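You operate a simulated robot arm through the tools that you are given. There is no shell and no other tool. Be economical: measure what you need, move in short steps, check, and stop when the job is done.

Carry out the task below with a simulated two-armed robot. There is one attempt and no reset: what you move stays moved.

JOB
Take the blue cloth from the top of the analyser bench and lay it out flat on the top of the island bench.

The check looks at the end state, three seconds after you hand in, the way a careful person would. Anything else that was tipped, shoved, dropped, spilled or broken makes it a failure. Flat cloth is picked up by pressing the open fingertips on it (5 to 10 N) and closing them slowly along it; thin cloth reads only 2 to 8 mm in the jaws.

ROBOT AND FRAMES
Two 7-joint arms with two-finger parallel grippers on one trunk, on a base that drives. Base frame: it is fixed to the floor where the robot stands at the start and does not move with it; the origin is under the middle of the robot, x ahead of it, y to its left, z up; the surface under the hand at the start is at about z = 0.76. Readings come in m, rad, newtons and seconds.
The left shoulder is at the start at [0.02, 0.138, 1.238], the right one opposite. With the tool pointing down near the work surface each hand reaches from about 0.1 to 0.46 m from the robot's upright axis, wherever it stands, measured 20 degrees to its own side. Places, roughly: island bench [-1.6, 0.5, 0.8]. Payload 1.57 kg a hand.
The tool frame of a hand sits at the grasp point between the pads (the TCP): z along the fingers, y along the line on which they close. The tips reach 0.03 m beyond it. The gripper opens to 0.08 m. The fingers are 0.017 m wide and 0.012 m thick; the gripper's body (0.04 by 0.082 m) begins 0.08 m behind the TCP.
Orientation is that of the tool frame in the base frame, as [roll, pitch, yaw] about the fixed x, y, z axes, in that order (R = Rz(yaw) Ry(pitch) Rx(roll)). With the fingers straight down and closing along the base's y, the tool's x points along the base's -x, its y along +y and its z along -z.

CONTROLS
- The arms move only by the tool arm_command. It takes "left_series", "right_series" or both (then of equal length, played together; a hand with none holds still); each is one flat list of numbers, 7 for each row, row after row: the turn, a rotation vector about the tool's x, y, z in rad, then the shift along the tool's x, y, z in m, then the gripper command, from -1 (shut) to 1 (fully open), values between in proportion. In form: [wx, wy, wz, x, y, z, hand, wx, wy, wz, x, y, z, hand, ...]. A call has 1 to 12 rows; each row is the pose to reach, as a shift and turn from the pose commanded when the call began, along the tool's axes at that moment. Rows are played at 5 a second. More than 0.05 m and 0.15 rad between two rows, or a gripper value outside its range, and nothing of the call is played. Where a pose cannot be reached the arm comes as near as it can. A force on the tool above 40 N (or 10 N above the force at the start of the call, whichever is more), or a blocked arm, ends the call early, and 0.2 s more pass. Each finger travels about 0.045 m/s and halts on what it meets, pressing with about 39 N; the grip force reading is that of the motor and also rises with nothing between the fingers. The clock runs only during rows and for 0.2 s after the last one: add rows that repeat a pose to give the fingers time. The reply holds the time, the measured pose of the TCP, the force on the tool along the base axes, the opening and the grip force, in the units named above and with some noise, with the torque about the TCP (base axes, N m) and any sound that the robot's microphone picked up.
- Cameras (640 x 400 px; columns grow to the right, rows downward): "scene" is now at [0.1725, 0.0081, 1.1163]; the picture's right is [0.29, -0.96, 0.00], its down [-0.65, -0.20, -0.73] and it looks along [0.70, 0.21, -0.68] (base axes); focal length 216 px, centre (320, 200). "left" rides on the left gripper at [0.072, 0.007, -0.122] in its tool frame; the picture's right is [-0.09, 1.00, 0.00], its down [-0.84, -0.08, -0.54] and it looks along [-0.54, -0.05, 0.84] (tool axes); focal length 238 px, centre (320, 200). "right" rides on the right gripper at [0.072, -0.007, -0.122] in its tool frame; the picture's right is [0.09, 1.00, 0.00], its down [-0.84, 0.08, -0.54] and it looks along [-0.54, 0.05, 0.84] (tool axes); focal length 238 px, centre (320, 200). There is no depth. A picture from a camera that has moved, and an enlarged one, comes with that camera's place and axes in the base frame and with its lens. The place of the scene camera against the robot may be out by one fixed shift of up to 0.025 m in any direction.
- camera(camera): a new picture of that camera. The clock stands still meanwhile.
- raise_lower(by): slides the trunk up (or, below 0, down) by that many m; the arms and the scene camera ride with it, the base frame stays. It gives what a move gives, with no picture.
- base_move(legs): drives the robot by 1 to 6 legs, each [ahead, left, turn to the left] in m, m and rad, along the robot's own axes; the way and the turn of a leg run together, so that a leg with both is an arc; at most 1.5 m and 3.142 rad a leg. The arms and the cameras ride along, it lands a little off, and it stops where it bumps. It gives what a move gives.
- head_to(pan, tilt): turns the head with the scene camera to pan (to the left, within 1.047 rad either way) and tilt (down, from -0.506 to 1.204), counted from straight ahead of the robot. It gives what a move gives.
- close_up(camera, box): a new picture of the part [left, top, right, bottom] of that camera's present view, enlarged. The clock stands still meanwhile.
- sign_off(): hands the job in; it is judged then, once.

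Go step by step. Nothing tells you exact positions but the pictures and the camera data: compare them with the known pose of the tool, close in by small moves and look again before you grip or let go. The budget is 120 turns and 88 pictures, counting those below and the enlarged ones. Unless the task says otherwise, let go and move clear before handing in, and close with one line.

The tools are called after ">>>" by a JSON object that holds its "op" and its "data". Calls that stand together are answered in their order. arm_command: Moves the arms, as the interface text tells. Its arguments: {"type":"object","properties":{"left_series":{"type":"array","items":{"type":"number"}},"right_series":{"type":"array","items":{"type":"number"}}},"required":[]} The other tools are called the same way: raise_lower (by) slides the trunk up or down; base_move (legs) drives the base; head_to (pan, tilt) turns the head that bears the scene camera; camera (camera) takes a picture; close_up (camera, box) takes an enlarged picture of a part of a camera's view; sign_off () hands the job in.

At the start:

```text
time_s: 0.0
left_position: [0.4177, 0.2446, 0.9489]
left_ee_rot: [-3.14, 0.0, -3.142]
left_contact_force: [0.6, 0.2, 0.0]
left_wrist_torque: [0.01, 0.03, 0.0]
left_gripper_width: 0.0797
left_finger_force: 0.0
right_position: [0.3964, -0.0704, 0.9539]
right_ee_rot: [-3.141, 0.001, 3.139]
right_contact_force: [0.4, -0.8, -0.1]
right_wrist_torque: [0.0, 0.0, 0.01]
right_gripper_width: 0.0799
right_finger_force: 0.1
trunk travel left (down, up): [-0.613, 0.627]
robot x, y, heading: [-0.0035, -0.0026, 0.004]
head pan, tilt: [0.297, 0.75]
```

scene: 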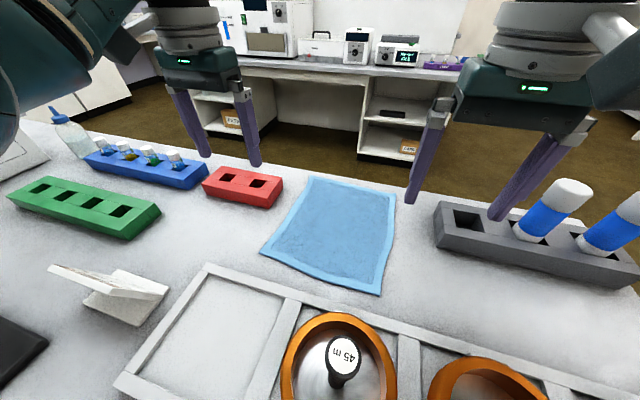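
right: 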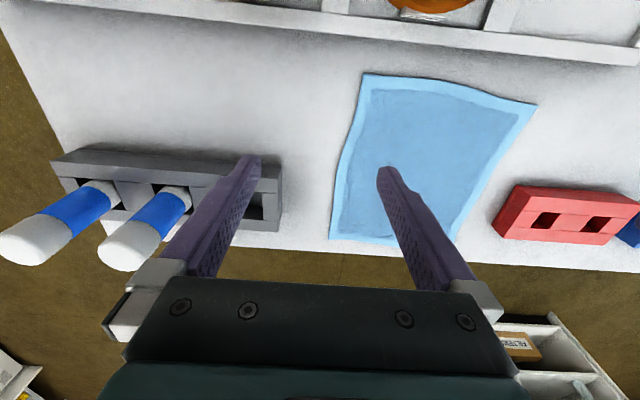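
left: 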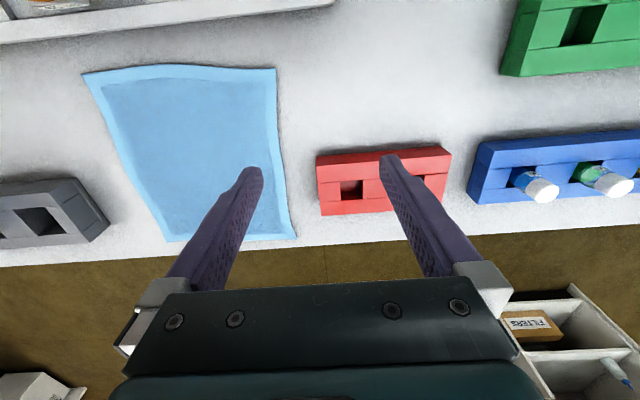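

The cloth lies at about x 0.35–0.61, y -0.03–0.20, and all three cameras roughly agree. I'll bring both hands over its two near corners with the fingers partly open, then look again.

>>> {"op": "arm_command", "data": {"left_series": [0, 0, 0, 0.01, -0.019, 0.025, 0.5, 0, 0, 0, 0.02, -0.038, 0.05, 0, 0, 0, 0, 0.03, -0.057, 0.075, -0.25, 0, 0, 0, 0.04, -0.077, 0.099, -0.25, 0, 0, 0, 0.04, -0.077, 0.099, -0.25], "right_series": [0, 0, 0, 0.0075, 0.019, 0.026, 0.5, 0, 0, 0, 0.015, 0.038, 0.052, 0, 0, 0, 0, 0.0225, 0.057, 0.078, -0.25, 0, 0, 0, 0.03, 0.076, 0.104, -0.25, 0, 0, 0, 0.03, 0.076, 0.104, -0.25]}}

>>> {"op": "camera", "data": {"camera": "left"}}

>>> {"op": "camera", "data": {"camera": "right"}}

```text
time_s: 1.2
left_position: [0.3772, 0.1674, 0.8511]
left_ee_rot: [3.14, 0.0, -3.141]
left_contact_force: [0.1, 0.6, 0.1]
left_wrist_torque: [-0.01, -0.05, 0.02]
left_gripper_width: 0.03
left_finger_force: 0.1
right_position: [0.3669, 0.0047, 0.847]
right_ee_rot: [-3.141, 0.004, 3.139]
right_contact_force: [0.1, -0.2, -1.0]
right_wrist_torque: [-0.01, -0.02, 0.02]
right_gripper_width: 0.03
right_finger_force: 0.0
trunk travel left (down, up): [-0.613, 0.627]
robot x, y, heading: [0.0005, 0.0014, 0.001]
head pan, tilt: [0.297, 0.75]
```

```text
84 pictures are left
camera left: at [0.3057, 0.1739, 0.9738], right [0.09, 1.0, 0.0], down [0.84, -0.08, 0.54], along [0.54, -0.05, -0.84], focal length 238 px, centre (320, 200)
```

left: 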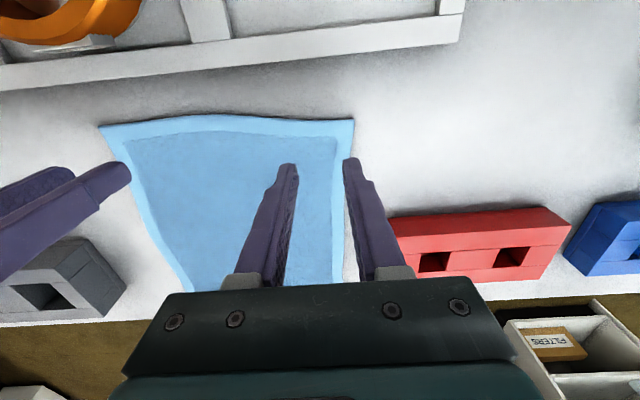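

```text
83 pictures are left
camera right: at [0.2944, -0.0009, 0.9703], right [-0.09, 1.0, 0.0], down [0.84, 0.08, 0.54], along [0.54, 0.05, -0.84], focal length 238 px, centre (320, 200)
```

right: 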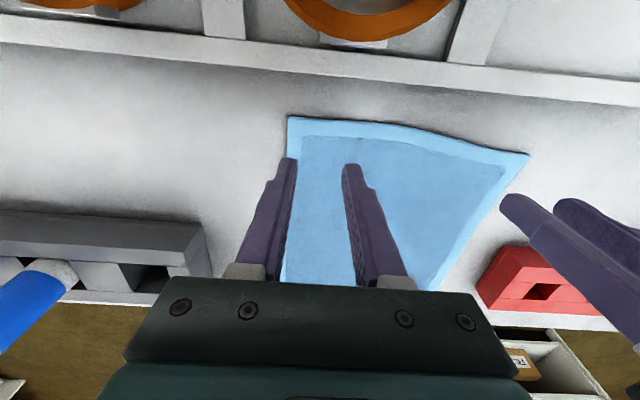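

Both hands are over the near corners, with the left corner at (0.361, 0.198) and the right at (0.346, -0.024). I'll shift each hand inward slightly and descend until the tips are just above the cloth.

>>> {"op": "arm_command", "data": {"left_series": [0, 0, 0, 0, -0.004, 0.03, -0.25, 0, 0, 0, 0, -0.004, 0.05, -0.25, 0, 0, 0, 0, -0.004, 0.055, -0.25, 0, 0, 0, 0, -0.004, 0.055, -0.25], "right_series": [0, 0, 0, 0, 0.005, 0.03, -0.25, 0, 0, 0, 0, 0.005, 0.046, -0.25, 0, 0, 0, 0, 0.005, 0.051, -0.25, 0, 0, 0, 0, 0.005, 0.051, -0.25]}}

>>> {"op": "camera", "data": {"camera": "left"}}

```text
time_s: 2.2
left_position: [0.3778, 0.1615, 0.7958]
left_ee_rot: [-3.141, -0.001, 3.141]
left_contact_force: [-0.1, -0.3, 0.2]
left_wrist_torque: [0.0, 0.0, 0.0]
left_gripper_width: 0.0301
left_finger_force: 0.2
right_position: [0.3629, 0.0107, 0.7999]
right_ee_rot: [3.139, 0.004, -3.139]
right_contact_force: [0.3, -0.5, 0.0]
right_wrist_torque: [-0.01, 0.01, 0.01]
right_gripper_width: 0.03
right_finger_force: 0.0
right hand out of reach, approached as far as the arm can: row 3, 4
trunk travel left (down, up): [-0.613, 0.627]
robot x, y, heading: [0.0013, -0.0017, 0.002]
head pan, tilt: [0.297, 0.75]
```

```text
82 pictures are left
camera left: at [0.3055, 0.1692, 0.9179], right [0.09, 1.0, 0.0], down [0.84, -0.08, 0.54], along [0.54, -0.05, -0.84], focal length 238 px, centre (320, 200)
```

left: 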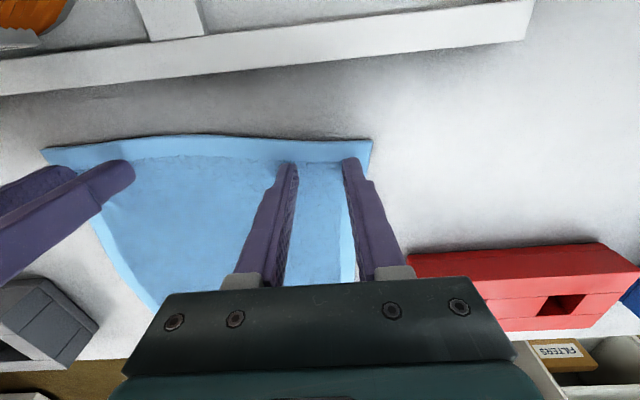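

The right hand reports it is near its reach limit. I'll lift both hands 0.06 m and lower the trunk by the same amount to give the arms more room.

>>> {"op": "arm_command", "data": {"left_series": [0, 0, 0, 0, 0, -0.03, -0.25, 0, 0, 0, 0, 0, -0.064, -0.25], "right_series": [0, 0, 0, 0, 0, -0.03, -0.25, 0, 0, 0, 0, 0, -0.06, -0.25]}}

>>> {"op": "raise_lower", "data": {"by": -0.06}}

```text
time_s: 2.8
left_position: [0.3771, 0.1633, 0.8594]
left_ee_rot: [3.141, 0.0, -3.141]
left_contact_force: [-0.2, -0.2, 0.8]
left_wrist_torque: [-0.02, -0.01, 0.02]
left_gripper_width: 0.03
left_finger_force: 0.1
right_position: [0.3615, 0.0101, 0.8583]
right_ee_rot: [-3.139, 0.002, 3.14]
right_contact_force: [-0.2, -0.5, 0.3]
right_wrist_torque: [-0.01, 0.03, 0.0]
right_gripper_width: 0.0297
right_finger_force: 0.0
trunk travel left (down, up): [-0.613, 0.627]
robot x, y, heading: [0.0011, 0.0004, -0.001]
head pan, tilt: [0.297, 0.75]
```

```text
time_s: 3.8
left_position: [0.3774, 0.1643, 0.8069]
left_ee_rot: [3.139, 0.0, 3.142]
left_contact_force: [0.0, 0.5, 0.5]
left_wrist_torque: [-0.02, 0.0, 0.0]
left_gripper_width: 0.0298
left_finger_force: 0.0
right_position: [0.3631, 0.0109, 0.8056]
right_ee_rot: [3.141, 0.0, 3.14]
right_contact_force: [-0.3, 0.3, -0.8]
right_wrist_torque: [0.02, 0.0, 0.03]
right_gripper_width: 0.0298
right_finger_force: 0.0
trunk travel left (down, up): [-0.553, 0.687]
robot x, y, heading: [-0.0049, -0.0027, 0.003]
head pan, tilt: [0.297, 0.75]
```

The hands now have room, at z about 0.806. I'll descend in small steps toward contact and watch the force.

>>> {"op": "arm_command", "data": {"left_series": [0, 0, 0, 0, 0, 0.005, -0.25, 0, 0, 0, 0, 0, 0.01, -0.25, 0, 0, 0, 0, 0, 0.01, -0.25], "right_series": [0, 0, 0, 0, 0, 0.005, -0.25, 0, 0, 0, 0, 0, 0.01, -0.25, 0, 0, 0, 0, 0, 0.01, -0.25]}}

```text
time_s: 4.6
left_position: [0.3775, 0.164, 0.7961]
left_ee_rot: [3.139, 0.001, -3.141]
left_contact_force: [0.2, 0.9, -0.9]
left_wrist_torque: [0.0, 0.03, 0.0]
left_gripper_width: 0.03
left_finger_force: 0.1
right_position: [0.3613, 0.0099, 0.7948]
right_ee_rot: [-3.141, 0.002, 3.14]
right_contact_force: [-0.8, 0.9, -0.5]
right_wrist_torque: [-0.01, 0.04, 0.02]
right_gripper_width: 0.03
right_finger_force: 0.1
trunk travel left (down, up): [-0.553, 0.687]
robot x, y, heading: [0.0002, -0.0008, -0.0]
head pan, tilt: [0.297, 0.75]
```

>>> {"op": "arm_command", "data": {"left_series": [0, 0, 0, 0, 0, 0.002, -0.25, 0, 0, 0, 0, 0, 0.004, -0.25, 0, 0, 0, 0, 0, 0.005, -0.25, 0, 0, 0, 0, 0, 0.005, -0.25], "right_series": [0, 0, 0, 0, 0, 0.002, -0.25, 0, 0, 0, 0, 0, 0.004, -0.25, 0, 0, 0, 0, 0, 0.005, -0.25, 0, 0, 0, 0, 0, 0.005, -0.25]}}

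```text
time_s: 5.8
left_position: [0.3783, 0.1638, 0.7942]
left_ee_rot: [3.138, 0.004, -3.141]
left_contact_force: [-0.7, -2.0, 6.9]
left_wrist_torque: [-0.05, 0.02, 0.01]
left_gripper_width: 0.0295
left_finger_force: 0.0
right_position: [0.363, 0.0138, 0.7924]
right_ee_rot: [3.136, 0.006, -3.141]
right_contact_force: [-2.1, -2.6, 16.0]
right_wrist_torque: [-0.23, 0.1, -0.05]
right_gripper_width: 0.0298
right_finger_force: 0.0
trunk travel left (down, up): [-0.553, 0.687]
robot x, y, heading: [0.0005, -0.0028, 0.003]
head pan, tilt: [0.297, 0.75]
stopped in row 4 (right hand): the force on the tool passed its limit at 41 N (the readings are from after the stop); the commanded pose is now the measured one
```

The tips are on the cloth, with 7 N on the left and 16 N on the right. I'll ease the right hand up a little.

>>> {"op": "arm_command", "data": {"left_series": [0, 0, 0, 0, 0, 0, -0.25, 0, 0, 0, 0, 0, 0, -0.25], "right_series": [0, 0, 0, 0, 0, -0.001, -0.25, 0, 0, 0, 0, 0, -0.001, -0.25]}}

```text
time_s: 6.4
left_position: [0.3781, 0.1634, 0.7927]
left_ee_rot: [3.141, 0.004, 3.141]
left_contact_force: [2.1, 0.3, 9.2]
left_wrist_torque: [0.06, -0.05, -0.02]
left_gripper_width: 0.0302
left_finger_force: 0.0
right_position: [0.3637, 0.0124, 0.7935]
right_ee_rot: [3.136, 0.004, -3.141]
right_contact_force: [0.7, 2.2, 8.0]
right_wrist_torque: [0.04, -0.05, -0.02]
right_gripper_width: 0.0297
right_finger_force: 0.0
trunk travel left (down, up): [-0.553, 0.687]
robot x, y, heading: [-0.0012, 0.0004, 0.007]
head pan, tilt: [0.297, 0.75]
```

Both hands now press with 8–9 N, which is in the recommended range. I'll close the fingers slowly.

>>> {"op": "arm_command", "data": {"left_series": [0, 0, 0, 0, 0, 0, -0.32, 0, 0, 0, 0, 0, 0, -0.39, 0, 0, 0, 0, 0, 0, -0.46, 0, 0, 0, 0, 0, 0, -0.53, 0, 0, 0, 0, 0, 0, -0.6, 0, 0, 0, 0, 0, 0, -0.67, 0, 0, 0, 0, 0, 0, -0.74, 0, 0, 0, 0, 0, 0, -0.81, 0, 0, 0, 0, 0, 0, -0.88, 0, 0, 0, 0, 0, 0, -0.95, 0, 0, 0, 0, 0, 0, -1, 0, 0, 0, 0, 0, 0, -1], "right_series": [0, 0, 0, 0, 0, 0, -0.32, 0, 0, 0, 0, 0, 0, -0.39, 0, 0, 0, 0, 0, 0, -0.46, 0, 0, 0, 0, 0, 0, -0.53, 0, 0, 0, 0, 0, 0, -0.6, 0, 0, 0, 0, 0, 0, -0.67, 0, 0, 0, 0, 0, 0, -0.74, 0, 0, 0, 0, 0, 0, -0.81, 0, 0, 0, 0, 0, 0, -0.88, 0, 0, 0, 0, 0, 0, -0.95, 0, 0, 0, 0, 0, 0, -1, 0, 0, 0, 0, 0, 0, -1]}}

>>> {"op": "camera", "data": {"camera": "left"}}

>>> {"op": "camera", "data": {"camera": "right"}}

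```text
time_s: 9.0
left_position: [0.3771, 0.1641, 0.7928]
left_ee_rot: [3.139, 0.002, -3.14]
left_contact_force: [-2.9, -8.0, 16.5]
left_wrist_torque: [-0.17, 0.04, 0.02]
left_gripper_width: 0.0045
left_finger_force: 24.7
right_position: [0.3643, 0.0121, 0.7923]
right_ee_rot: [3.141, 0.006, 3.14]
right_contact_force: [-0.4, 1.6, 15.9]
right_wrist_torque: [0.07, 0.05, 0.0]
right_gripper_width: 0.0002
right_finger_force: 21.4
trunk travel left (down, up): [-0.553, 0.687]
robot x, y, heading: [-0.0012, 0.0005, -0.001]
head pan, tilt: [0.297, 0.75]
```

```text
81 pictures are left
camera left: at [0.306, 0.1702, 0.9154], right [0.09, 1.0, 0.0], down [0.84, -0.08, 0.54], along [0.54, -0.05, -0.84], focal length 238 px, centre (320, 200)
```

left: 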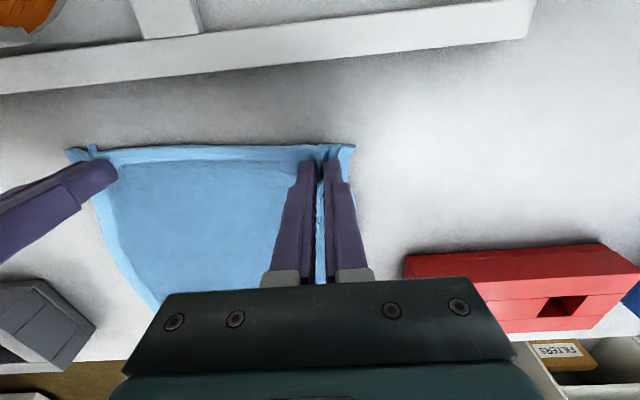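

```text
80 pictures are left
camera right: at [0.291, 0.0056, 0.9159], right [-0.09, 1.0, 0.0], down [0.83, 0.08, 0.55], along [0.54, 0.05, -0.84], focal length 238 px, centre (320, 200)
```

right: 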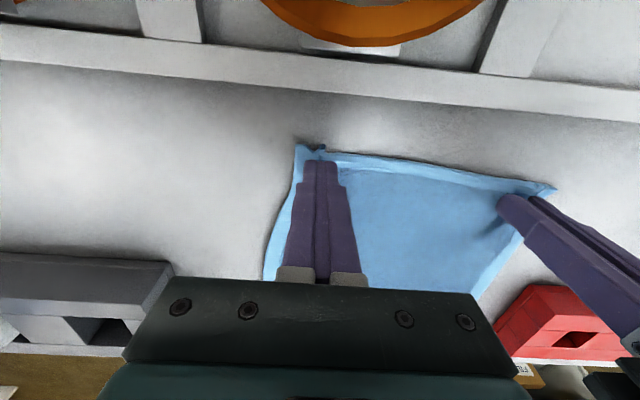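

The left hand holds a 4.5 mm fold, but the right hand closed on nothing. I'll lift the right hand slightly, open it a bit wider, shift inward and press again, with the left hand holding still.

>>> {"op": "arm_command", "data": {"right_series": [0, 0, 0, 0, 0, -0.012, -1, 0, 0, 0, -0.004, 0.01, -0.012, 0, 0, 0, 0, -0.004, 0.01, -0.012, 0, 0, 0, 0, -0.004, 0.01, -0.012, 0, 0, 0, 0, -0.004, 0.01, -0.006, 0, 0, 0, 0, -0.004, 0.01, -0.002, 0, 0, 0, 0, -0.004, 0.01, -0.001, 0, 0, 0, 0, -0.004, 0.01, -0.001, 0]}}

>>> {"op": "camera", "data": {"camera": "right"}}

```text
time_s: 10.8
left_position: [0.379, 0.1643, 0.793]
left_ee_rot: [3.14, 0.001, -3.141]
left_contact_force: [-0.9, -0.1, 17.4]
left_wrist_torque: [0.04, 0.0, -0.06]
left_gripper_width: 0.0045
left_finger_force: 25.0
right_position: [0.367, 0.0235, 0.7943]
right_ee_rot: [3.138, 0.006, 3.141]
right_contact_force: [0.0, -0.3, 4.6]
right_wrist_torque: [-0.03, -0.04, 0.0]
right_gripper_width: 0.04
right_finger_force: 0.0
trunk travel left (down, up): [-0.553, 0.687]
robot x, y, heading: [0.0004, -0.0004, 0.002]
head pan, tilt: [0.297, 0.75]
```

```text
79 pictures are left
camera right: at [0.2945, 0.0168, 0.9163], right [-0.09, 1.0, 0.0], down [0.83, 0.08, 0.55], along [0.54, 0.05, -0.84], focal length 238 px, centre (320, 200)
```

right: 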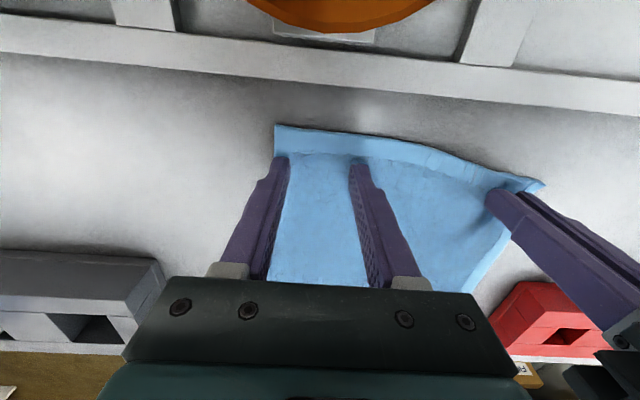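

Both right fingers are on the cloth now. I'll press slightly more and close slowly.

>>> {"op": "arm_command", "data": {"right_series": [0, 0, 0, 0, 0, 0.0006, 0, 0, 0, 0, 0, 0, 0.0006, -0.1, 0, 0, 0, 0, 0, 0.0006, -0.2, 0, 0, 0, 0, 0, 0.0006, -0.3, 0, 0, 0, 0, 0, 0.0006, -0.4, 0, 0, 0, 0, 0, 0.0006, -0.5, 0, 0, 0, 0, 0, 0.0006, -0.6, 0, 0, 0, 0, 0, 0.0003, -0.7, 0, 0, 0, 0, 0, 0, -0.8, 0, 0, 0, 0, 0, 0, -0.9, 0, 0, 0, 0, 0, 0, -1, 0, 0, 0, 0, 0, 0, -1]}}

>>> {"op": "camera", "data": {"camera": "right"}}

```text
time_s: 13.4
left_position: [0.3782, 0.1654, 0.7925]
left_ee_rot: [3.139, 0.002, -3.141]
left_contact_force: [-2.1, -6.1, 17.9]
left_wrist_torque: [-0.14, 0.07, -0.01]
left_gripper_width: 0.0041
left_finger_force: 25.5
right_position: [0.3676, 0.0258, 0.7938]
right_ee_rot: [3.138, 0.005, 3.141]
right_contact_force: [0.0, 1.4, 2.0]
right_wrist_torque: [0.05, -0.04, 0.0]
right_gripper_width: 0.0039
right_finger_force: 24.8
trunk travel left (down, up): [-0.553, 0.687]
robot x, y, heading: [-0.0009, -0.0049, -0.001]
head pan, tilt: [0.297, 0.75]
```

```text
78 pictures are left
camera right: at [0.2948, 0.0176, 0.9166], right [-0.09, 1.0, 0.0], down [0.83, 0.08, 0.55], along [0.54, 0.05, -0.84], focal length 238 px, centre (320, 200)
```

right: 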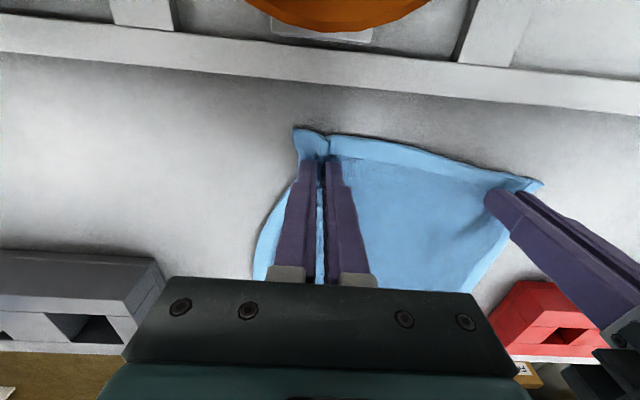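

Both hands now hold folds of about 4 mm. I'll lift a little with the trunk and check the grip.

>>> {"op": "raise_lower", "data": {"by": 0.08}}

>>> {"op": "camera", "data": {"camera": "scene"}}

```text
time_s: 14.5
left_position: [0.3779, 0.1616, 0.8649]
left_ee_rot: [3.141, 0.002, -3.141]
left_contact_force: [-0.4, -1.6, 0.4]
left_wrist_torque: [-0.06, -0.01, -0.03]
left_gripper_width: 0.0041
left_finger_force: 24.7
right_position: [0.3672, 0.0212, 0.8658]
right_ee_rot: [3.141, 0.004, -3.141]
right_contact_force: [0.6, 1.8, 0.7]
right_wrist_torque: [0.09, -0.04, 0.03]
right_gripper_width: 0.0039
right_finger_force: 24.6
trunk travel left (down, up): [-0.633, 0.607]
robot x, y, heading: [-0.0027, 0.0023, 0.0]
head pan, tilt: [0.297, 0.75]
```

```text
77 pictures are left
camera scene: at [0.1722, 0.008, 1.1361], right [0.29, -0.96, 0.0], down [-0.65, -0.2, -0.73], along [0.7, 0.21, -0.68], focal length 216 px, centre (320, 200)
```

scene: 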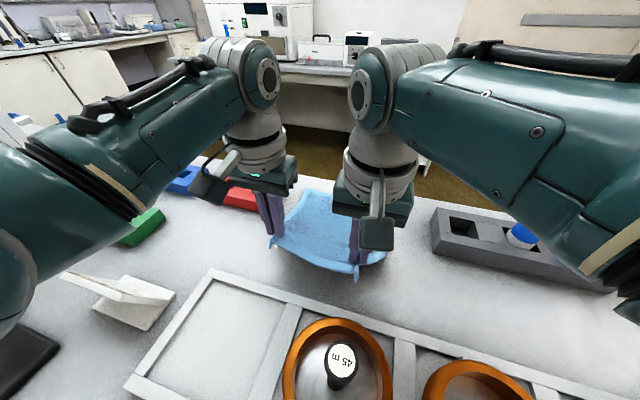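

The cloth is lifting with both hands. I'll raise the trunk well above the bench items.

>>> {"op": "raise_lower", "data": {"by": 0.42}}

>>> {"op": "camera", "data": {"camera": "scene"}}

```text
refused: 0.42 is not a number from -0.4 to 0.4
```

```text
76 pictures are left
camera scene: at [0.1722, 0.008, 1.1361], right [0.29, -0.96, 0.0], down [-0.65, -0.2, -0.73], along [0.7, 0.21, -0.68], focal length 216 px, centre (320, 200)
```

scene: 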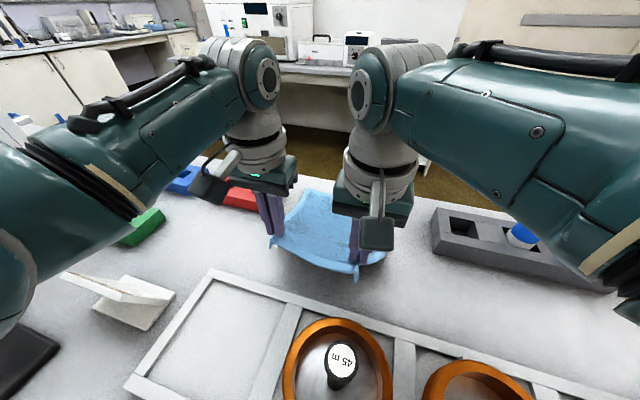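

The trunk move was refused because it is limited to 0.4 m per call, so I'll raise by 0.4 m instead.

>>> {"op": "raise_lower", "data": {"by": 0.4}}

>>> {"op": "camera", "data": {"camera": "scene"}}

```text
time_s: 18.4
left_position: [0.3774, 0.1623, 1.2644]
left_ee_rot: [3.141, 0.001, -3.141]
left_contact_force: [0.1, -2.1, 0.5]
left_wrist_torque: [-0.03, 0.07, 0.0]
left_gripper_width: 0.0042
left_finger_force: 24.8
right_position: [0.3674, 0.0212, 1.2654]
right_ee_rot: [3.14, 0.004, -3.142]
right_contact_force: [0.6, 1.4, -0.3]
right_wrist_torque: [0.07, 0.02, 0.04]
right_gripper_width: 0.0037
right_finger_force: 25.1
trunk travel left (down, up): [-1.033, 0.207]
robot x, y, heading: [-0.0012, 0.0002, 0.003]
head pan, tilt: [0.297, 0.75]
```

```text
75 pictures are left
camera scene: at [0.1722, 0.0081, 1.5362], right [0.29, -0.96, 0.0], down [-0.65, -0.2, -0.73], along [0.7, 0.21, -0.68], focal length 216 px, centre (320, 200)
```

scene: 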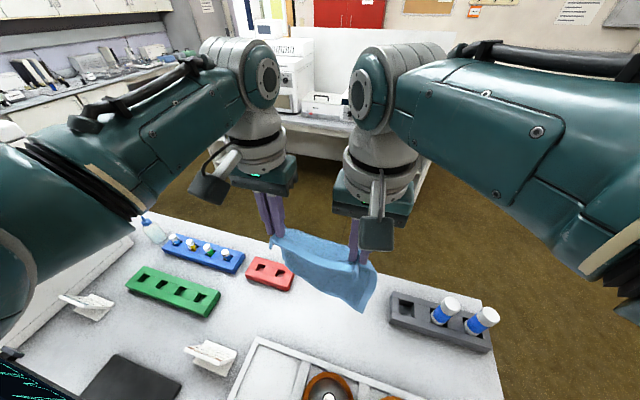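

The cloth hangs freely from both hands. I'll back off 0.4 m, turn left by 1.2 rad, and look for the island with the head panned left.

>>> {"op": "base_move", "data": {"legs": [[-0.4, 0, 0], [0, 0, 1.4]]}}

>>> {"op": "head_to", "data": {"pan": 1.0, "tilt": 0.6}}

>>> {"op": "camera", "data": {"camera": "scene"}}

```text
time_s: 24.3
left_position: [-0.4985, 0.3987, 1.264]
left_ee_rot: [-3.141, 0.003, -1.721]
left_contact_force: [1.3, -0.9, -0.3]
left_wrist_torque: [0.0, -0.02, -0.08]
left_gripper_width: 0.0037
left_finger_force: 24.7
right_position: [-0.3595, 0.3661, 1.2648]
right_ee_rot: [3.138, 0.004, -1.724]
right_contact_force: [-0.9, -0.4, -0.3]
right_wrist_torque: [0.0, 0.02, -0.1]
right_gripper_width: 0.0036
right_finger_force: 24.3
trunk travel left (down, up): [-1.033, 0.207]
robot x, y, heading: [-0.3959, -0.0012, 1.42]
head pan, tilt: [0.297, 0.75]
```

```text
time_s: 25.4
left_position: [-0.4975, 0.398, 1.2646]
left_ee_rot: [-3.141, 0.002, -1.721]
left_contact_force: [0.9, 0.1, 0.7]
left_wrist_torque: [-0.02, -0.05, -0.07]
left_gripper_width: 0.0037
left_finger_force: 25.1
right_position: [-0.361, 0.3663, 1.2664]
right_ee_rot: [3.138, 0.003, -1.722]
right_contact_force: [-1.0, 0.7, -0.4]
right_wrist_torque: [0.01, 0.03, -0.08]
right_gripper_width: 0.0035
right_finger_force: 24.4
trunk travel left (down, up): [-1.033, 0.207]
robot x, y, heading: [-0.3948, -0.0025, 1.422]
head pan, tilt: [1.0, 0.6]
```

```text
74 pictures are left
camera scene: at [-0.4526, 0.1415, 1.5492], right [0.66, 0.75, 0.0], down [0.42, -0.37, -0.82], along [-0.62, 0.55, -0.57], focal length 216 px, centre (320, 200)
```

scene: 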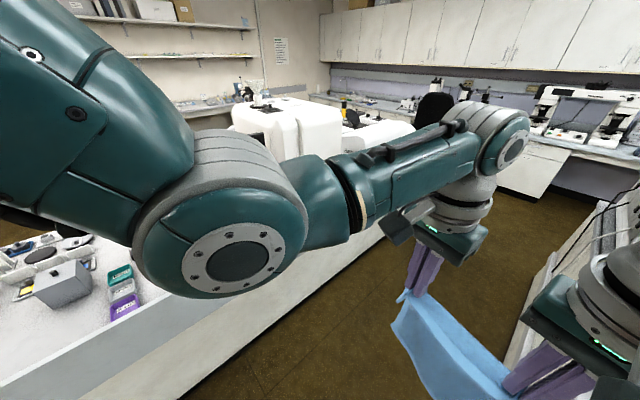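

The island's near edge is at about x = -1.15, running along y. I'll turn to face it squarely and look at its top.

>>> {"op": "base_move", "data": {"legs": [[0, 0, 1.72]]}}

>>> {"op": "head_to", "data": {"pan": 0, "tilt": 0.6}}

>>> {"op": "camera", "data": {"camera": "scene"}}

>>> {"op": "head_to", "data": {"pan": -0.9, "tilt": 0.6}}

>>> {"op": "camera", "data": {"camera": "scene"}}

```text
time_s: 29.9
left_position: [-0.7751, -0.1551, 1.2636]
left_ee_rot: [3.141, 0.003, -0.016]
left_contact_force: [0.1, 2.0, 0.2]
left_wrist_torque: [0.03, 0.04, -0.08]
left_gripper_width: 0.0036
left_finger_force: 24.1
right_position: [-0.7603, -0.0152, 1.2667]
right_ee_rot: [3.14, 0.002, -0.017]
right_contact_force: [-0.3, -0.7, -0.2]
right_wrist_torque: [-0.06, 0.0, -0.05]
right_gripper_width: 0.0036
right_finger_force: 24.5
trunk travel left (down, up): [-1.033, 0.207]
robot x, y, heading: [-0.3972, 0.0023, 3.13]
head pan, tilt: [1.0, 0.6]
```

```text
time_s: 31.2
left_position: [-0.7749, -0.1548, 1.2644]
left_ee_rot: [-3.139, 0.003, -0.019]
left_contact_force: [1.0, 4.6, -0.7]
left_wrist_torque: [0.13, -0.02, -0.08]
left_gripper_width: 0.0033
left_finger_force: 25.0
right_position: [-0.7638, -0.0102, 1.2654]
right_ee_rot: [-3.139, 0.002, -0.025]
right_contact_force: [0.1, -3.4, -0.1]
right_wrist_torque: [-0.18, 0.07, -0.06]
right_gripper_width: 0.0036
right_finger_force: 24.8
trunk travel left (down, up): [-1.033, 0.207]
robot x, y, heading: [-0.3968, -0.0004, 3.12]
head pan, tilt: [0.0, 0.6]
```

```text
73 pictures are left
camera scene: at [-0.5885, -0.0281, 1.5497], right [-0.16, 0.99, 0.0], down [0.55, 0.09, -0.83], along [-0.82, -0.13, -0.56], focal length 216 px, centre (320, 200)
```

scene: 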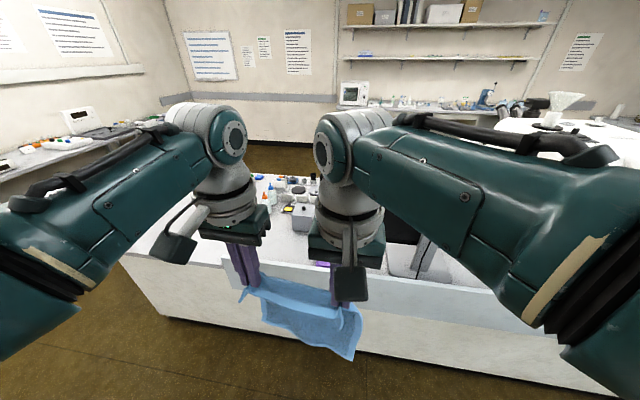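

```text
time_s: 32.4
left_position: [-0.7749, -0.1546, 1.2641]
left_ee_rot: [3.141, 0.003, -0.019]
left_contact_force: [0.9, 6.0, -0.6]
left_wrist_torque: [0.17, -0.05, -0.08]
left_gripper_width: 0.0039
left_finger_force: 25.1
right_position: [-0.7629, -0.0097, 1.2647]
right_ee_rot: [-3.139, 0.003, -0.024]
right_contact_force: [-1.0, -6.0, -0.4]
right_wrist_torque: [-0.22, 0.03, -0.08]
right_gripper_width: 0.0035
right_finger_force: 24.5
trunk travel left (down, up): [-1.033, 0.207]
robot x, y, heading: [-0.392, 0.0003, 3.125]
head pan, tilt: [-0.901, 0.6]
```

```text
72 pictures are left
camera scene: at [-0.5885, -0.0279, 1.5495], right [-0.16, 0.99, 0.0], down [0.56, 0.09, -0.83], along [-0.82, -0.13, -0.56], focal length 216 px, centre (320, 200)
```

scene: 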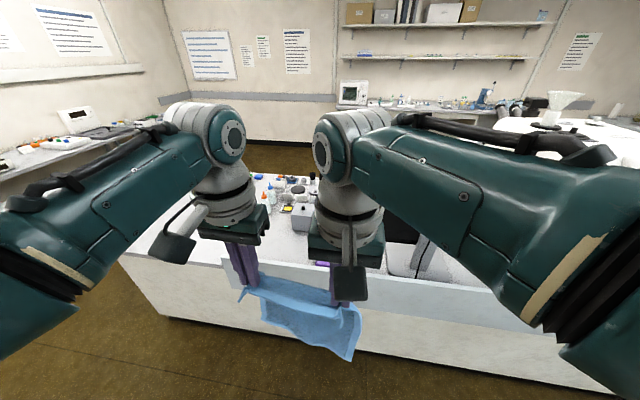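

The head reports a pan of -0.9, but the picture did not change. The cloth is also slightly taut, with about 6 N between the hands. I'll ease the hands together 5 mm and try the head again.

>>> {"op": "arm_command", "data": {"left_series": [0, 0, 0, 0, 0.003, 0, -1, 0, 0, 0, 0, 0.003, 0, -1], "right_series": [0, 0, 0, 0, -0.004, 0, -1, 0, 0, 0, 0, -0.004, 0, -1]}}

>>> {"op": "head_to", "data": {"pan": -0.5, "tilt": 0.7}}

>>> {"op": "camera", "data": {"camera": "scene"}}

```text
time_s: 33.0
left_position: [-0.7752, -0.1565, 1.2648]
left_ee_rot: [-3.139, 0.0, -0.019]
left_contact_force: [2.4, 9.8, 1.0]
left_wrist_torque: [0.31, -0.04, -0.08]
left_gripper_width: 0.0039
left_finger_force: 24.7
right_position: [-0.7622, -0.0098, 1.2657]
right_ee_rot: [3.14, 0.004, -0.018]
right_contact_force: [0.8, -10.1, -0.8]
right_wrist_torque: [-0.33, 0.03, -0.06]
right_gripper_width: 0.0035
right_finger_force: 24.2
trunk travel left (down, up): [-1.033, 0.207]
robot x, y, heading: [-0.3961, 0.0008, 3.13]
head pan, tilt: [-0.901, 0.6]
```

```text
time_s: 33.9
left_position: [-0.7761, -0.157, 1.2647]
left_ee_rot: [-3.139, 0.0, -0.019]
left_contact_force: [1.7, 12.7, -0.2]
left_wrist_torque: [0.44, -0.05, -0.07]
left_gripper_width: 0.0039
left_finger_force: 24.3
right_position: [-0.7624, -0.0099, 1.2652]
right_ee_rot: [-3.139, 0.0, -0.021]
right_contact_force: [-1.2, -13.2, 0.1]
right_wrist_torque: [-0.43, 0.03, -0.07]
right_gripper_width: 0.0035
right_finger_force: 24.3
trunk travel left (down, up): [-1.033, 0.207]
robot x, y, heading: [-0.3929, -0.0017, 3.122]
head pan, tilt: [-0.499, 0.7]
```

```text
71 pictures are left
camera scene: at [-0.5879, -0.0255, 1.5467], right [-0.13, 0.99, 0.0], down [0.58, 0.08, -0.81], along [-0.8, -0.11, -0.59], focal length 216 px, centre (320, 200)
```

scene: 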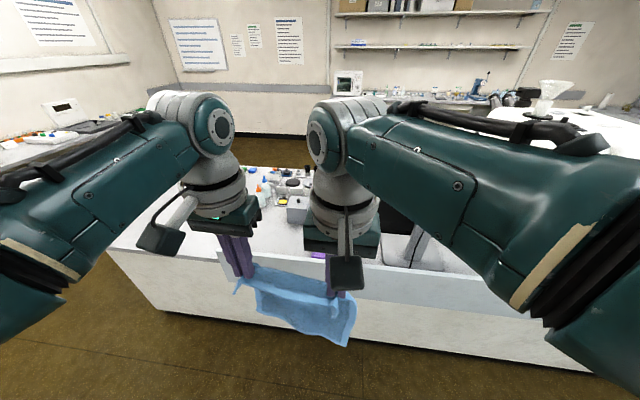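

That shift went the wrong way: facing this direction, left tool +y moves the hand outward, so I stretched the cloth to about 13 N. I'll bring the hands together now.

>>> {"op": "arm_command", "data": {"left_series": [0, 0, 0, 0, -0.004, 0, -1, 0, 0, 0, 0, -0.007, 0, -1, 0, 0, 0, 0, -0.007, 0, -1], "right_series": [0, 0, 0, 0, 0.004, 0, -1, 0, 0, 0, 0, 0.007, 0, -1, 0, 0, 0, 0, 0.007, 0, -1]}}

>>> {"op": "close_up", "data": {"camera": "scene", "box": [180, 120, 480, 360]}}

>>> {"op": "camera", "data": {"camera": "left"}}

>>> {"op": "camera", "data": {"camera": "right"}}

```text
time_s: 34.6
left_position: [-0.7768, -0.1512, 1.265]
left_ee_rot: [3.139, 0.001, -0.019]
left_contact_force: [0.6, 8.4, 0.0]
left_wrist_torque: [0.22, -0.05, -0.1]
left_gripper_width: 0.0035
left_finger_force: 24.9
right_position: [-0.764, -0.0063, 1.2623]
right_ee_rot: [-3.127, 0.001, -0.033]
right_contact_force: [-0.6, -7.6, -0.7]
right_wrist_torque: [-0.25, 0.02, -0.05]
right_gripper_width: 0.0035
right_finger_force: 24.4
trunk travel left (down, up): [-1.033, 0.207]
robot x, y, heading: [-0.3965, 0.0024, 3.123]
head pan, tilt: [-0.499, 0.7]
```

```text
1.67 times, centred on (330, 240) of scene
camera zoom: at [-0.5884, -0.0289, 1.5498], right [-0.17, 0.99, 0.0], down [0.55, 0.1, -0.83], along [-0.82, -0.14, -0.56], focal length 360 px, centre (303, 133)
```

zoom: 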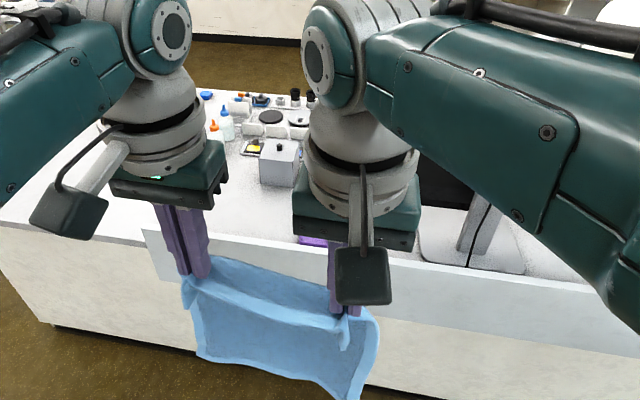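

```text
69 pictures are left
camera left: at [-0.7035, -0.1594, 1.3872], right [-0.11, -0.99, 0.0], down [-0.83, 0.09, 0.54], along [-0.54, 0.06, -0.84], focal length 238 px, centre (320, 200)
```

left: 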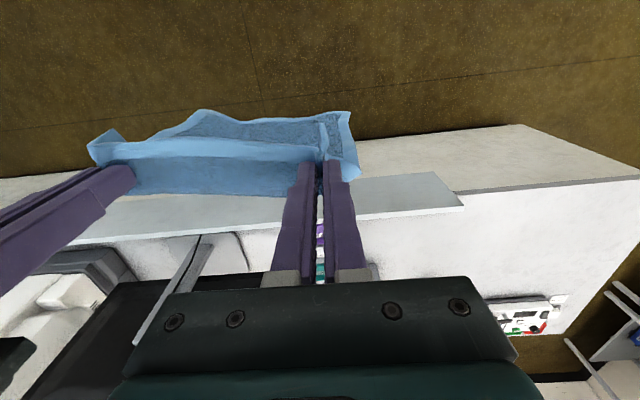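

```text
68 pictures are left
camera right: at [-0.6924, -0.004, 1.3853], right [0.06, -1.0, -0.01], down [-0.84, -0.06, 0.54], along [-0.54, -0.02, -0.84], focal length 238 px, centre (320, 200)
```

right: 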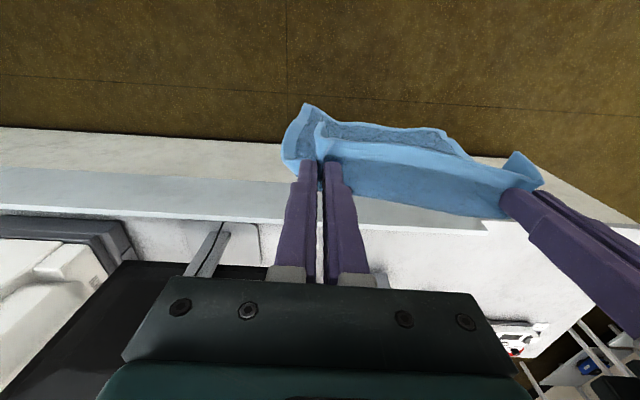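

The cloth hangs well. The island top looks clear at about x -1.15 to -1.5, y -1.0 to -0.55, past the grey strip. I'll slacken the cloth a bit more and drive left along the aisle.

>>> {"op": "arm_command", "data": {"left_series": [0, 0, 0, 0, -0.004, 0, -1, 0, 0, 0, 0, -0.008, 0, -1, 0, 0, 0, 0, -0.008, 0, -1], "right_series": [0, 0, 0, 0, 0.004, 0, -1, 0, 0, 0, 0, 0.008, 0, -1, 0, 0, 0, 0, 0.008, 0, -1]}}

>>> {"op": "base_move", "data": {"legs": [[0, 0.7, 0.02]]}}

>>> {"op": "head_to", "data": {"pan": 0.3, "tilt": 0.75}}

>>> {"op": "camera", "data": {"camera": "scene"}}

>>> {"op": "camera", "data": {"camera": "left"}}

```text
time_s: 35.5
left_position: [-0.775, -0.1432, 1.2647]
left_ee_rot: [3.139, 0.001, -0.017]
left_contact_force: [-0.5, 0.3, 0.1]
left_wrist_torque: [0.03, -0.03, -0.1]
left_gripper_width: 0.0038
left_finger_force: 24.6
right_position: [-0.7644, -0.0167, 1.2647]
right_ee_rot: [-3.129, 0.005, -0.033]
right_contact_force: [-0.2, 0.5, 0.5]
right_wrist_torque: [0.01, 0.0, -0.1]
right_gripper_width: 0.0035
right_finger_force: 25.1
trunk travel left (down, up): [-1.033, 0.207]
robot x, y, heading: [-0.3964, -0.0017, 3.127]
head pan, tilt: [-0.499, 0.7]
```

```text
time_s: 39.3
left_position: [-0.778, -0.8446, 1.2644]
left_ee_rot: [3.141, 0.001, 0.002]
left_contact_force: [0.3, -0.5, -0.8]
left_wrist_torque: [0.0, 0.02, -0.06]
left_gripper_width: 0.0037
left_finger_force: 24.5
right_position: [-0.7702, -0.7195, 1.2648]
right_ee_rot: [-3.133, 0.004, -0.008]
right_contact_force: [-0.4, 0.1, -0.1]
right_wrist_torque: [0.02, -0.02, -0.06]
right_gripper_width: 0.0032
right_finger_force: 24.0
trunk travel left (down, up): [-1.033, 0.207]
robot x, y, heading: [-0.4025, -0.6949, -3.14]
head pan, tilt: [-0.499, 0.7]
```

```text
time_s: 40.4
left_position: [-0.7756, -0.8444, 1.2645]
left_ee_rot: [-3.141, 0.003, 0.0]
left_contact_force: [-0.1, -0.4, 0.8]
left_wrist_torque: [0.03, 0.0, -0.05]
left_gripper_width: 0.0034
left_finger_force: 25.0
right_position: [-0.7696, -0.719, 1.2639]
right_ee_rot: [-3.131, 0.007, -0.008]
right_contact_force: [0.2, -1.2, 0.5]
right_wrist_torque: [0.0, -0.03, -0.06]
right_gripper_width: 0.0035
right_finger_force: 24.5
trunk travel left (down, up): [-1.033, 0.207]
robot x, y, heading: [-0.4025, -0.6927, -3.141]
head pan, tilt: [0.3, 0.75]
```

```text
67 pictures are left
camera scene: at [-0.5856, -0.7369, 1.5374], right [-0.32, 0.95, 0.0], down [0.64, 0.22, -0.74], along [-0.7, -0.24, -0.67], focal length 216 px, centre (320, 200)
```

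scene: 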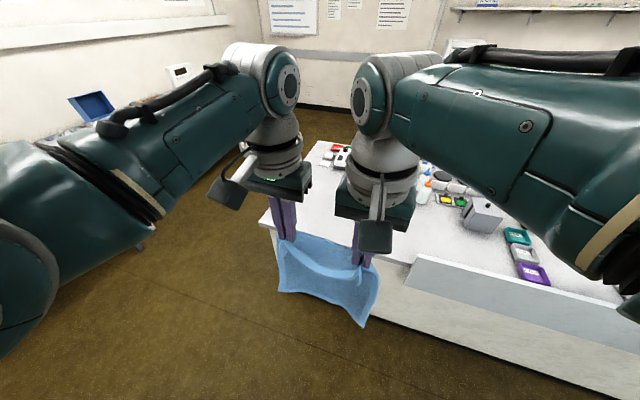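

```text
66 pictures are left
camera left: at [-0.7051, -0.8513, 1.387], right [-0.09, -1.0, 0.0], down [-0.84, 0.08, 0.54], along [-0.54, 0.05, -0.84], focal length 238 px, centre (320, 200)
```

left: 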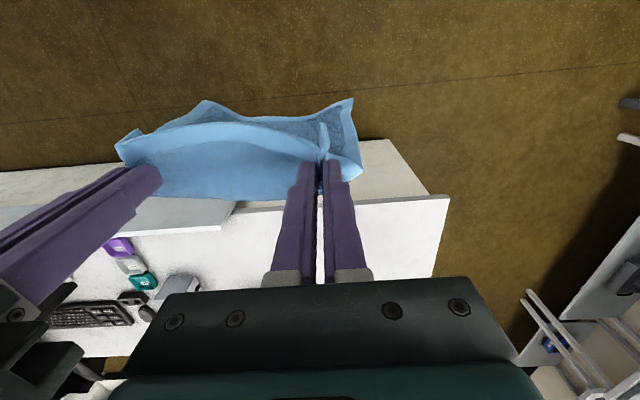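

The clear corner of the island is ahead: front edge at x about -1.105, left end at y about -1.19, and no objects nearer than x about -1.8 there. I'll drive ahead 0.4 m and look down to check the gap to the bench.

>>> {"op": "base_move", "data": {"legs": [[0.4, 0, 0]]}}

>>> {"op": "head_to", "data": {"pan": 0.3, "tilt": 1.2}}

>>> {"op": "camera", "data": {"camera": "scene"}}

>>> {"op": "camera", "data": {"camera": "left"}}

```text
time_s: 42.9
left_position: [-1.1701, -0.8543, 1.2642]
left_ee_rot: [3.141, -0.001, 0.016]
left_contact_force: [0.8, 0.2, 0.5]
left_wrist_torque: [-0.03, -0.01, -0.07]
left_gripper_width: 0.0037
left_finger_force: 24.7
right_position: [-1.1638, -0.7274, 1.2633]
right_ee_rot: [-3.131, 0.002, 0.001]
right_contact_force: [0.0, -0.2, 0.2]
right_wrist_torque: [0.0, 0.0, -0.07]
right_gripper_width: 0.0038
right_finger_force: 24.0
trunk travel left (down, up): [-1.033, 0.207]
robot x, y, heading: [-0.795, -0.6957, -3.121]
head pan, tilt: [0.3, 0.75]
```

```text
time_s: 43.8
left_position: [-1.1695, -0.854, 1.2637]
left_ee_rot: [3.141, -0.001, 0.013]
left_contact_force: [-0.3, -0.8, 0.1]
left_wrist_torque: [0.04, 0.0, -0.06]
left_gripper_width: 0.0037
left_finger_force: 24.5
right_position: [-1.1643, -0.7273, 1.2646]
right_ee_rot: [-3.131, 0.003, 0.005]
right_contact_force: [0.4, -0.2, 0.2]
right_wrist_torque: [0.04, -0.02, -0.08]
right_gripper_width: 0.0036
right_finger_force: 24.8
trunk travel left (down, up): [-1.033, 0.207]
robot x, y, heading: [-0.7989, -0.7005, -3.126]
head pan, tilt: [0.3, 1.201]
```

```text
65 pictures are left
camera scene: at [-0.9551, -0.7327, 1.5048], right [-0.32, 0.95, 0.0], down [0.88, 0.3, -0.37], along [-0.35, -0.12, -0.93], focal length 216 px, centre (320, 200)
```

scene: 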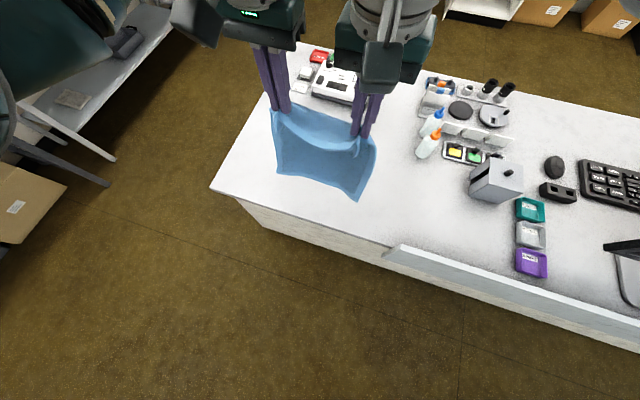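

```text
64 pictures are left
camera left: at [-1.0982, -0.8586, 1.3869], right [-0.08, -1.0, 0.0], down [-0.84, 0.06, 0.54], along [-0.54, 0.04, -0.84], focal length 238 px, centre (320, 200)
```

left: 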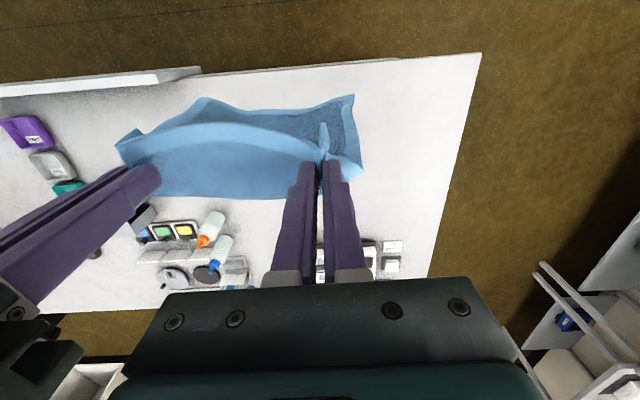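

The top is clear for x -1.14 to -1.6 and y -1.15 to -0.6, with the bottles and boxes well outside that. I'll move ahead a little more, in small legs.

>>> {"op": "base_move", "data": {"legs": [[0.07, 0, -0.015]]}}

>>> {"op": "base_move", "data": {"legs": [[0.06, 0, 0]]}}

```text
time_s: 44.8
left_position: [-1.2436, -0.8474, 1.2636]
left_ee_rot: [3.141, -0.001, -0.002]
left_contact_force: [0.1, 1.0, 0.0]
left_wrist_torque: [0.0, -0.05, -0.06]
left_gripper_width: 0.0035
left_finger_force: 25.0
right_position: [-1.2347, -0.7214, 1.2631]
right_ee_rot: [-3.131, 0.003, -0.014]
right_contact_force: [-0.9, 0.9, -0.1]
right_wrist_torque: [0.03, -0.01, -0.1]
right_gripper_width: 0.0039
right_finger_force: 24.2
trunk travel left (down, up): [-1.033, 0.207]
robot x, y, heading: [-0.8675, -0.6914, 3.14]
head pan, tilt: [0.3, 1.201]
```

```text
time_s: 45.8
left_position: [-1.3042, -0.8467, 1.2641]
left_ee_rot: [-3.142, 0.0, -0.003]
left_contact_force: [0.1, -0.1, -0.3]
left_wrist_torque: [0.01, 0.0, -0.04]
left_gripper_width: 0.0035
left_finger_force: 24.6
right_position: [-1.2964, -0.7207, 1.2635]
right_ee_rot: [-3.131, 0.004, -0.017]
right_contact_force: [-0.7, -0.6, -0.4]
right_wrist_torque: [-0.02, -0.01, -0.08]
right_gripper_width: 0.0033
right_finger_force: 24.6
trunk travel left (down, up): [-1.033, 0.207]
robot x, y, heading: [-0.9261, -0.6983, 3.138]
head pan, tilt: [0.3, 1.201]
```

No bump at axis x = -0.926. Now I'll extend both hands forward and up, with the fingers tilted slightly forward.

>>> {"op": "arm_command", "data": {"left_series": [0, -0.06, 0, -0.02, 0, -0.015, -1, 0, -0.12, 0, -0.04, 0, -0.03, -1, 0, -0.18, 0, -0.06, 0, -0.045, -1, 0, -0.24, 0, -0.08, 0, -0.06, -1, 0, -0.3, 0, -0.1, 0, -0.075, -1, 0, -0.36, 0, -0.12, 0, -0.09, -1, 0, -0.36, 0, -0.12, 0, -0.09, -1], "right_series": [0, -0.06, 0, -0.02, 0, -0.015, -1, 0, -0.12, 0, -0.04, 0, -0.03, -1, 0, -0.18, 0, -0.06, 0, -0.045, -1, 0, -0.24, 0, -0.08, 0, -0.06, -1, 0, -0.3, 0, -0.1, 0, -0.075, -1, 0, -0.36, 0, -0.12, 0, -0.09, -1, 0, -0.36, 0, -0.12, 0, -0.09, -1]}}

>>> {"op": "camera", "data": {"camera": "scene"}}

```text
time_s: 47.4
left_position: [-1.4239, -0.8458, 1.3543]
left_ee_rot: [-3.141, 0.362, -0.003]
left_contact_force: [0.7, 1.0, 0.4]
left_wrist_torque: [0.01, -0.04, -0.06]
left_gripper_width: 0.0035
left_finger_force: 24.4
right_position: [-1.4135, -0.7178, 1.3559]
right_ee_rot: [-3.134, 0.366, -0.014]
right_contact_force: [-0.6, -0.1, 0.0]
right_wrist_torque: [-0.02, -0.02, -0.06]
right_gripper_width: 0.0035
right_finger_force: 24.1
trunk travel left (down, up): [-1.033, 0.207]
robot x, y, heading: [-0.9289, -0.6981, 3.137]
head pan, tilt: [0.3, 1.201]
```

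```text
63 pictures are left
camera scene: at [-1.0866, -0.7296, 1.5046], right [-0.29, 0.96, 0.0], down [0.89, 0.27, -0.36], along [-0.35, -0.11, -0.93], focal length 216 px, centre (320, 200)
```

scene: 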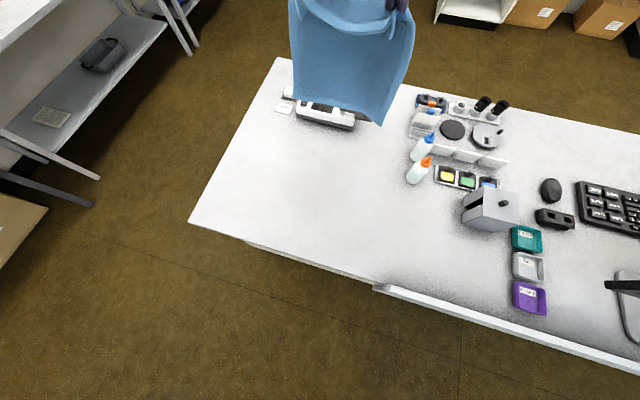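

The hands reach x = -1.42 without trouble and the landing zone below is clear. I'll lower the trunk so the cloth's bottom edge comes near the surface.

>>> {"op": "raise_lower", "data": {"by": -0.24}}

>>> {"op": "head_to", "data": {"pan": 0.3, "tilt": 0.8}}

>>> {"op": "camera", "data": {"camera": "scene"}}

>>> {"op": "camera", "data": {"camera": "left"}}

```text
time_s: 49.9
left_position: [-1.424, -0.8452, 1.1149]
left_ee_rot: [-3.141, 0.36, -0.003]
left_contact_force: [-0.3, 0.5, -0.7]
left_wrist_torque: [0.01, 0.0, -0.06]
left_gripper_width: 0.0036
left_finger_force: 24.5
right_position: [-1.4125, -0.7171, 1.1161]
right_ee_rot: [-3.13, 0.364, -0.012]
right_contact_force: [-0.1, 0.0, 0.0]
right_wrist_torque: [-0.01, -0.03, -0.05]
right_gripper_width: 0.0034
right_finger_force: 24.4
trunk travel left (down, up): [-0.793, 0.447]
robot x, y, heading: [-0.925, -0.6977, 3.136]
head pan, tilt: [0.3, 1.201]
```

```text
time_s: 50.7
left_position: [-1.4233, -0.8447, 1.1141]
left_ee_rot: [-3.141, 0.361, -0.002]
left_contact_force: [-0.1, -0.3, -0.9]
left_wrist_torque: [0.02, -0.01, -0.07]
left_gripper_width: 0.0035
left_finger_force: 24.2
right_position: [-1.4131, -0.7186, 1.1161]
right_ee_rot: [-3.131, 0.364, -0.012]
right_contact_force: [-0.3, 0.1, -0.1]
right_wrist_torque: [-0.05, 0.02, -0.02]
right_gripper_width: 0.0034
right_finger_force: 24.8
trunk travel left (down, up): [-0.793, 0.447]
robot x, y, heading: [-0.9285, -0.6948, 3.141]
head pan, tilt: [0.3, 0.799]
```

```text
62 pictures are left
camera scene: at [-1.1103, -0.7368, 1.2923], right [-0.29, 0.96, 0.0], down [0.69, 0.21, -0.7], along [-0.67, -0.2, -0.72], focal length 216 px, centre (320, 200)
```

scene: 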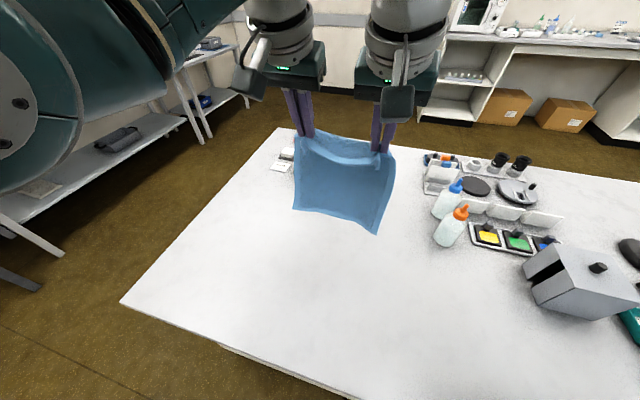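

```text
61 pictures are left
camera left: at [-1.3131, -0.8525, 1.2047], right [-0.09, -1.0, 0.03], down [-0.59, 0.08, 0.8], along [-0.8, 0.05, -0.6], focal length 238 px, centre (320, 200)
```

left: 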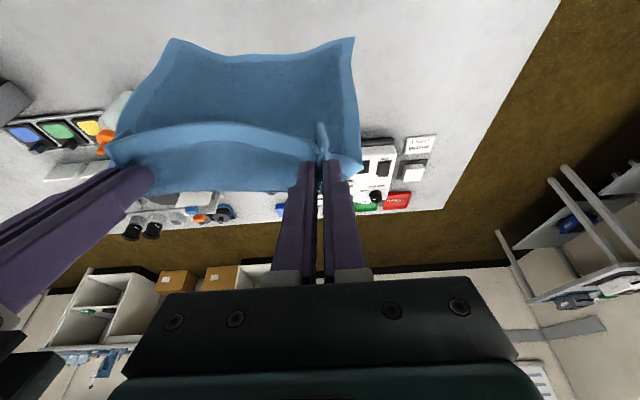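

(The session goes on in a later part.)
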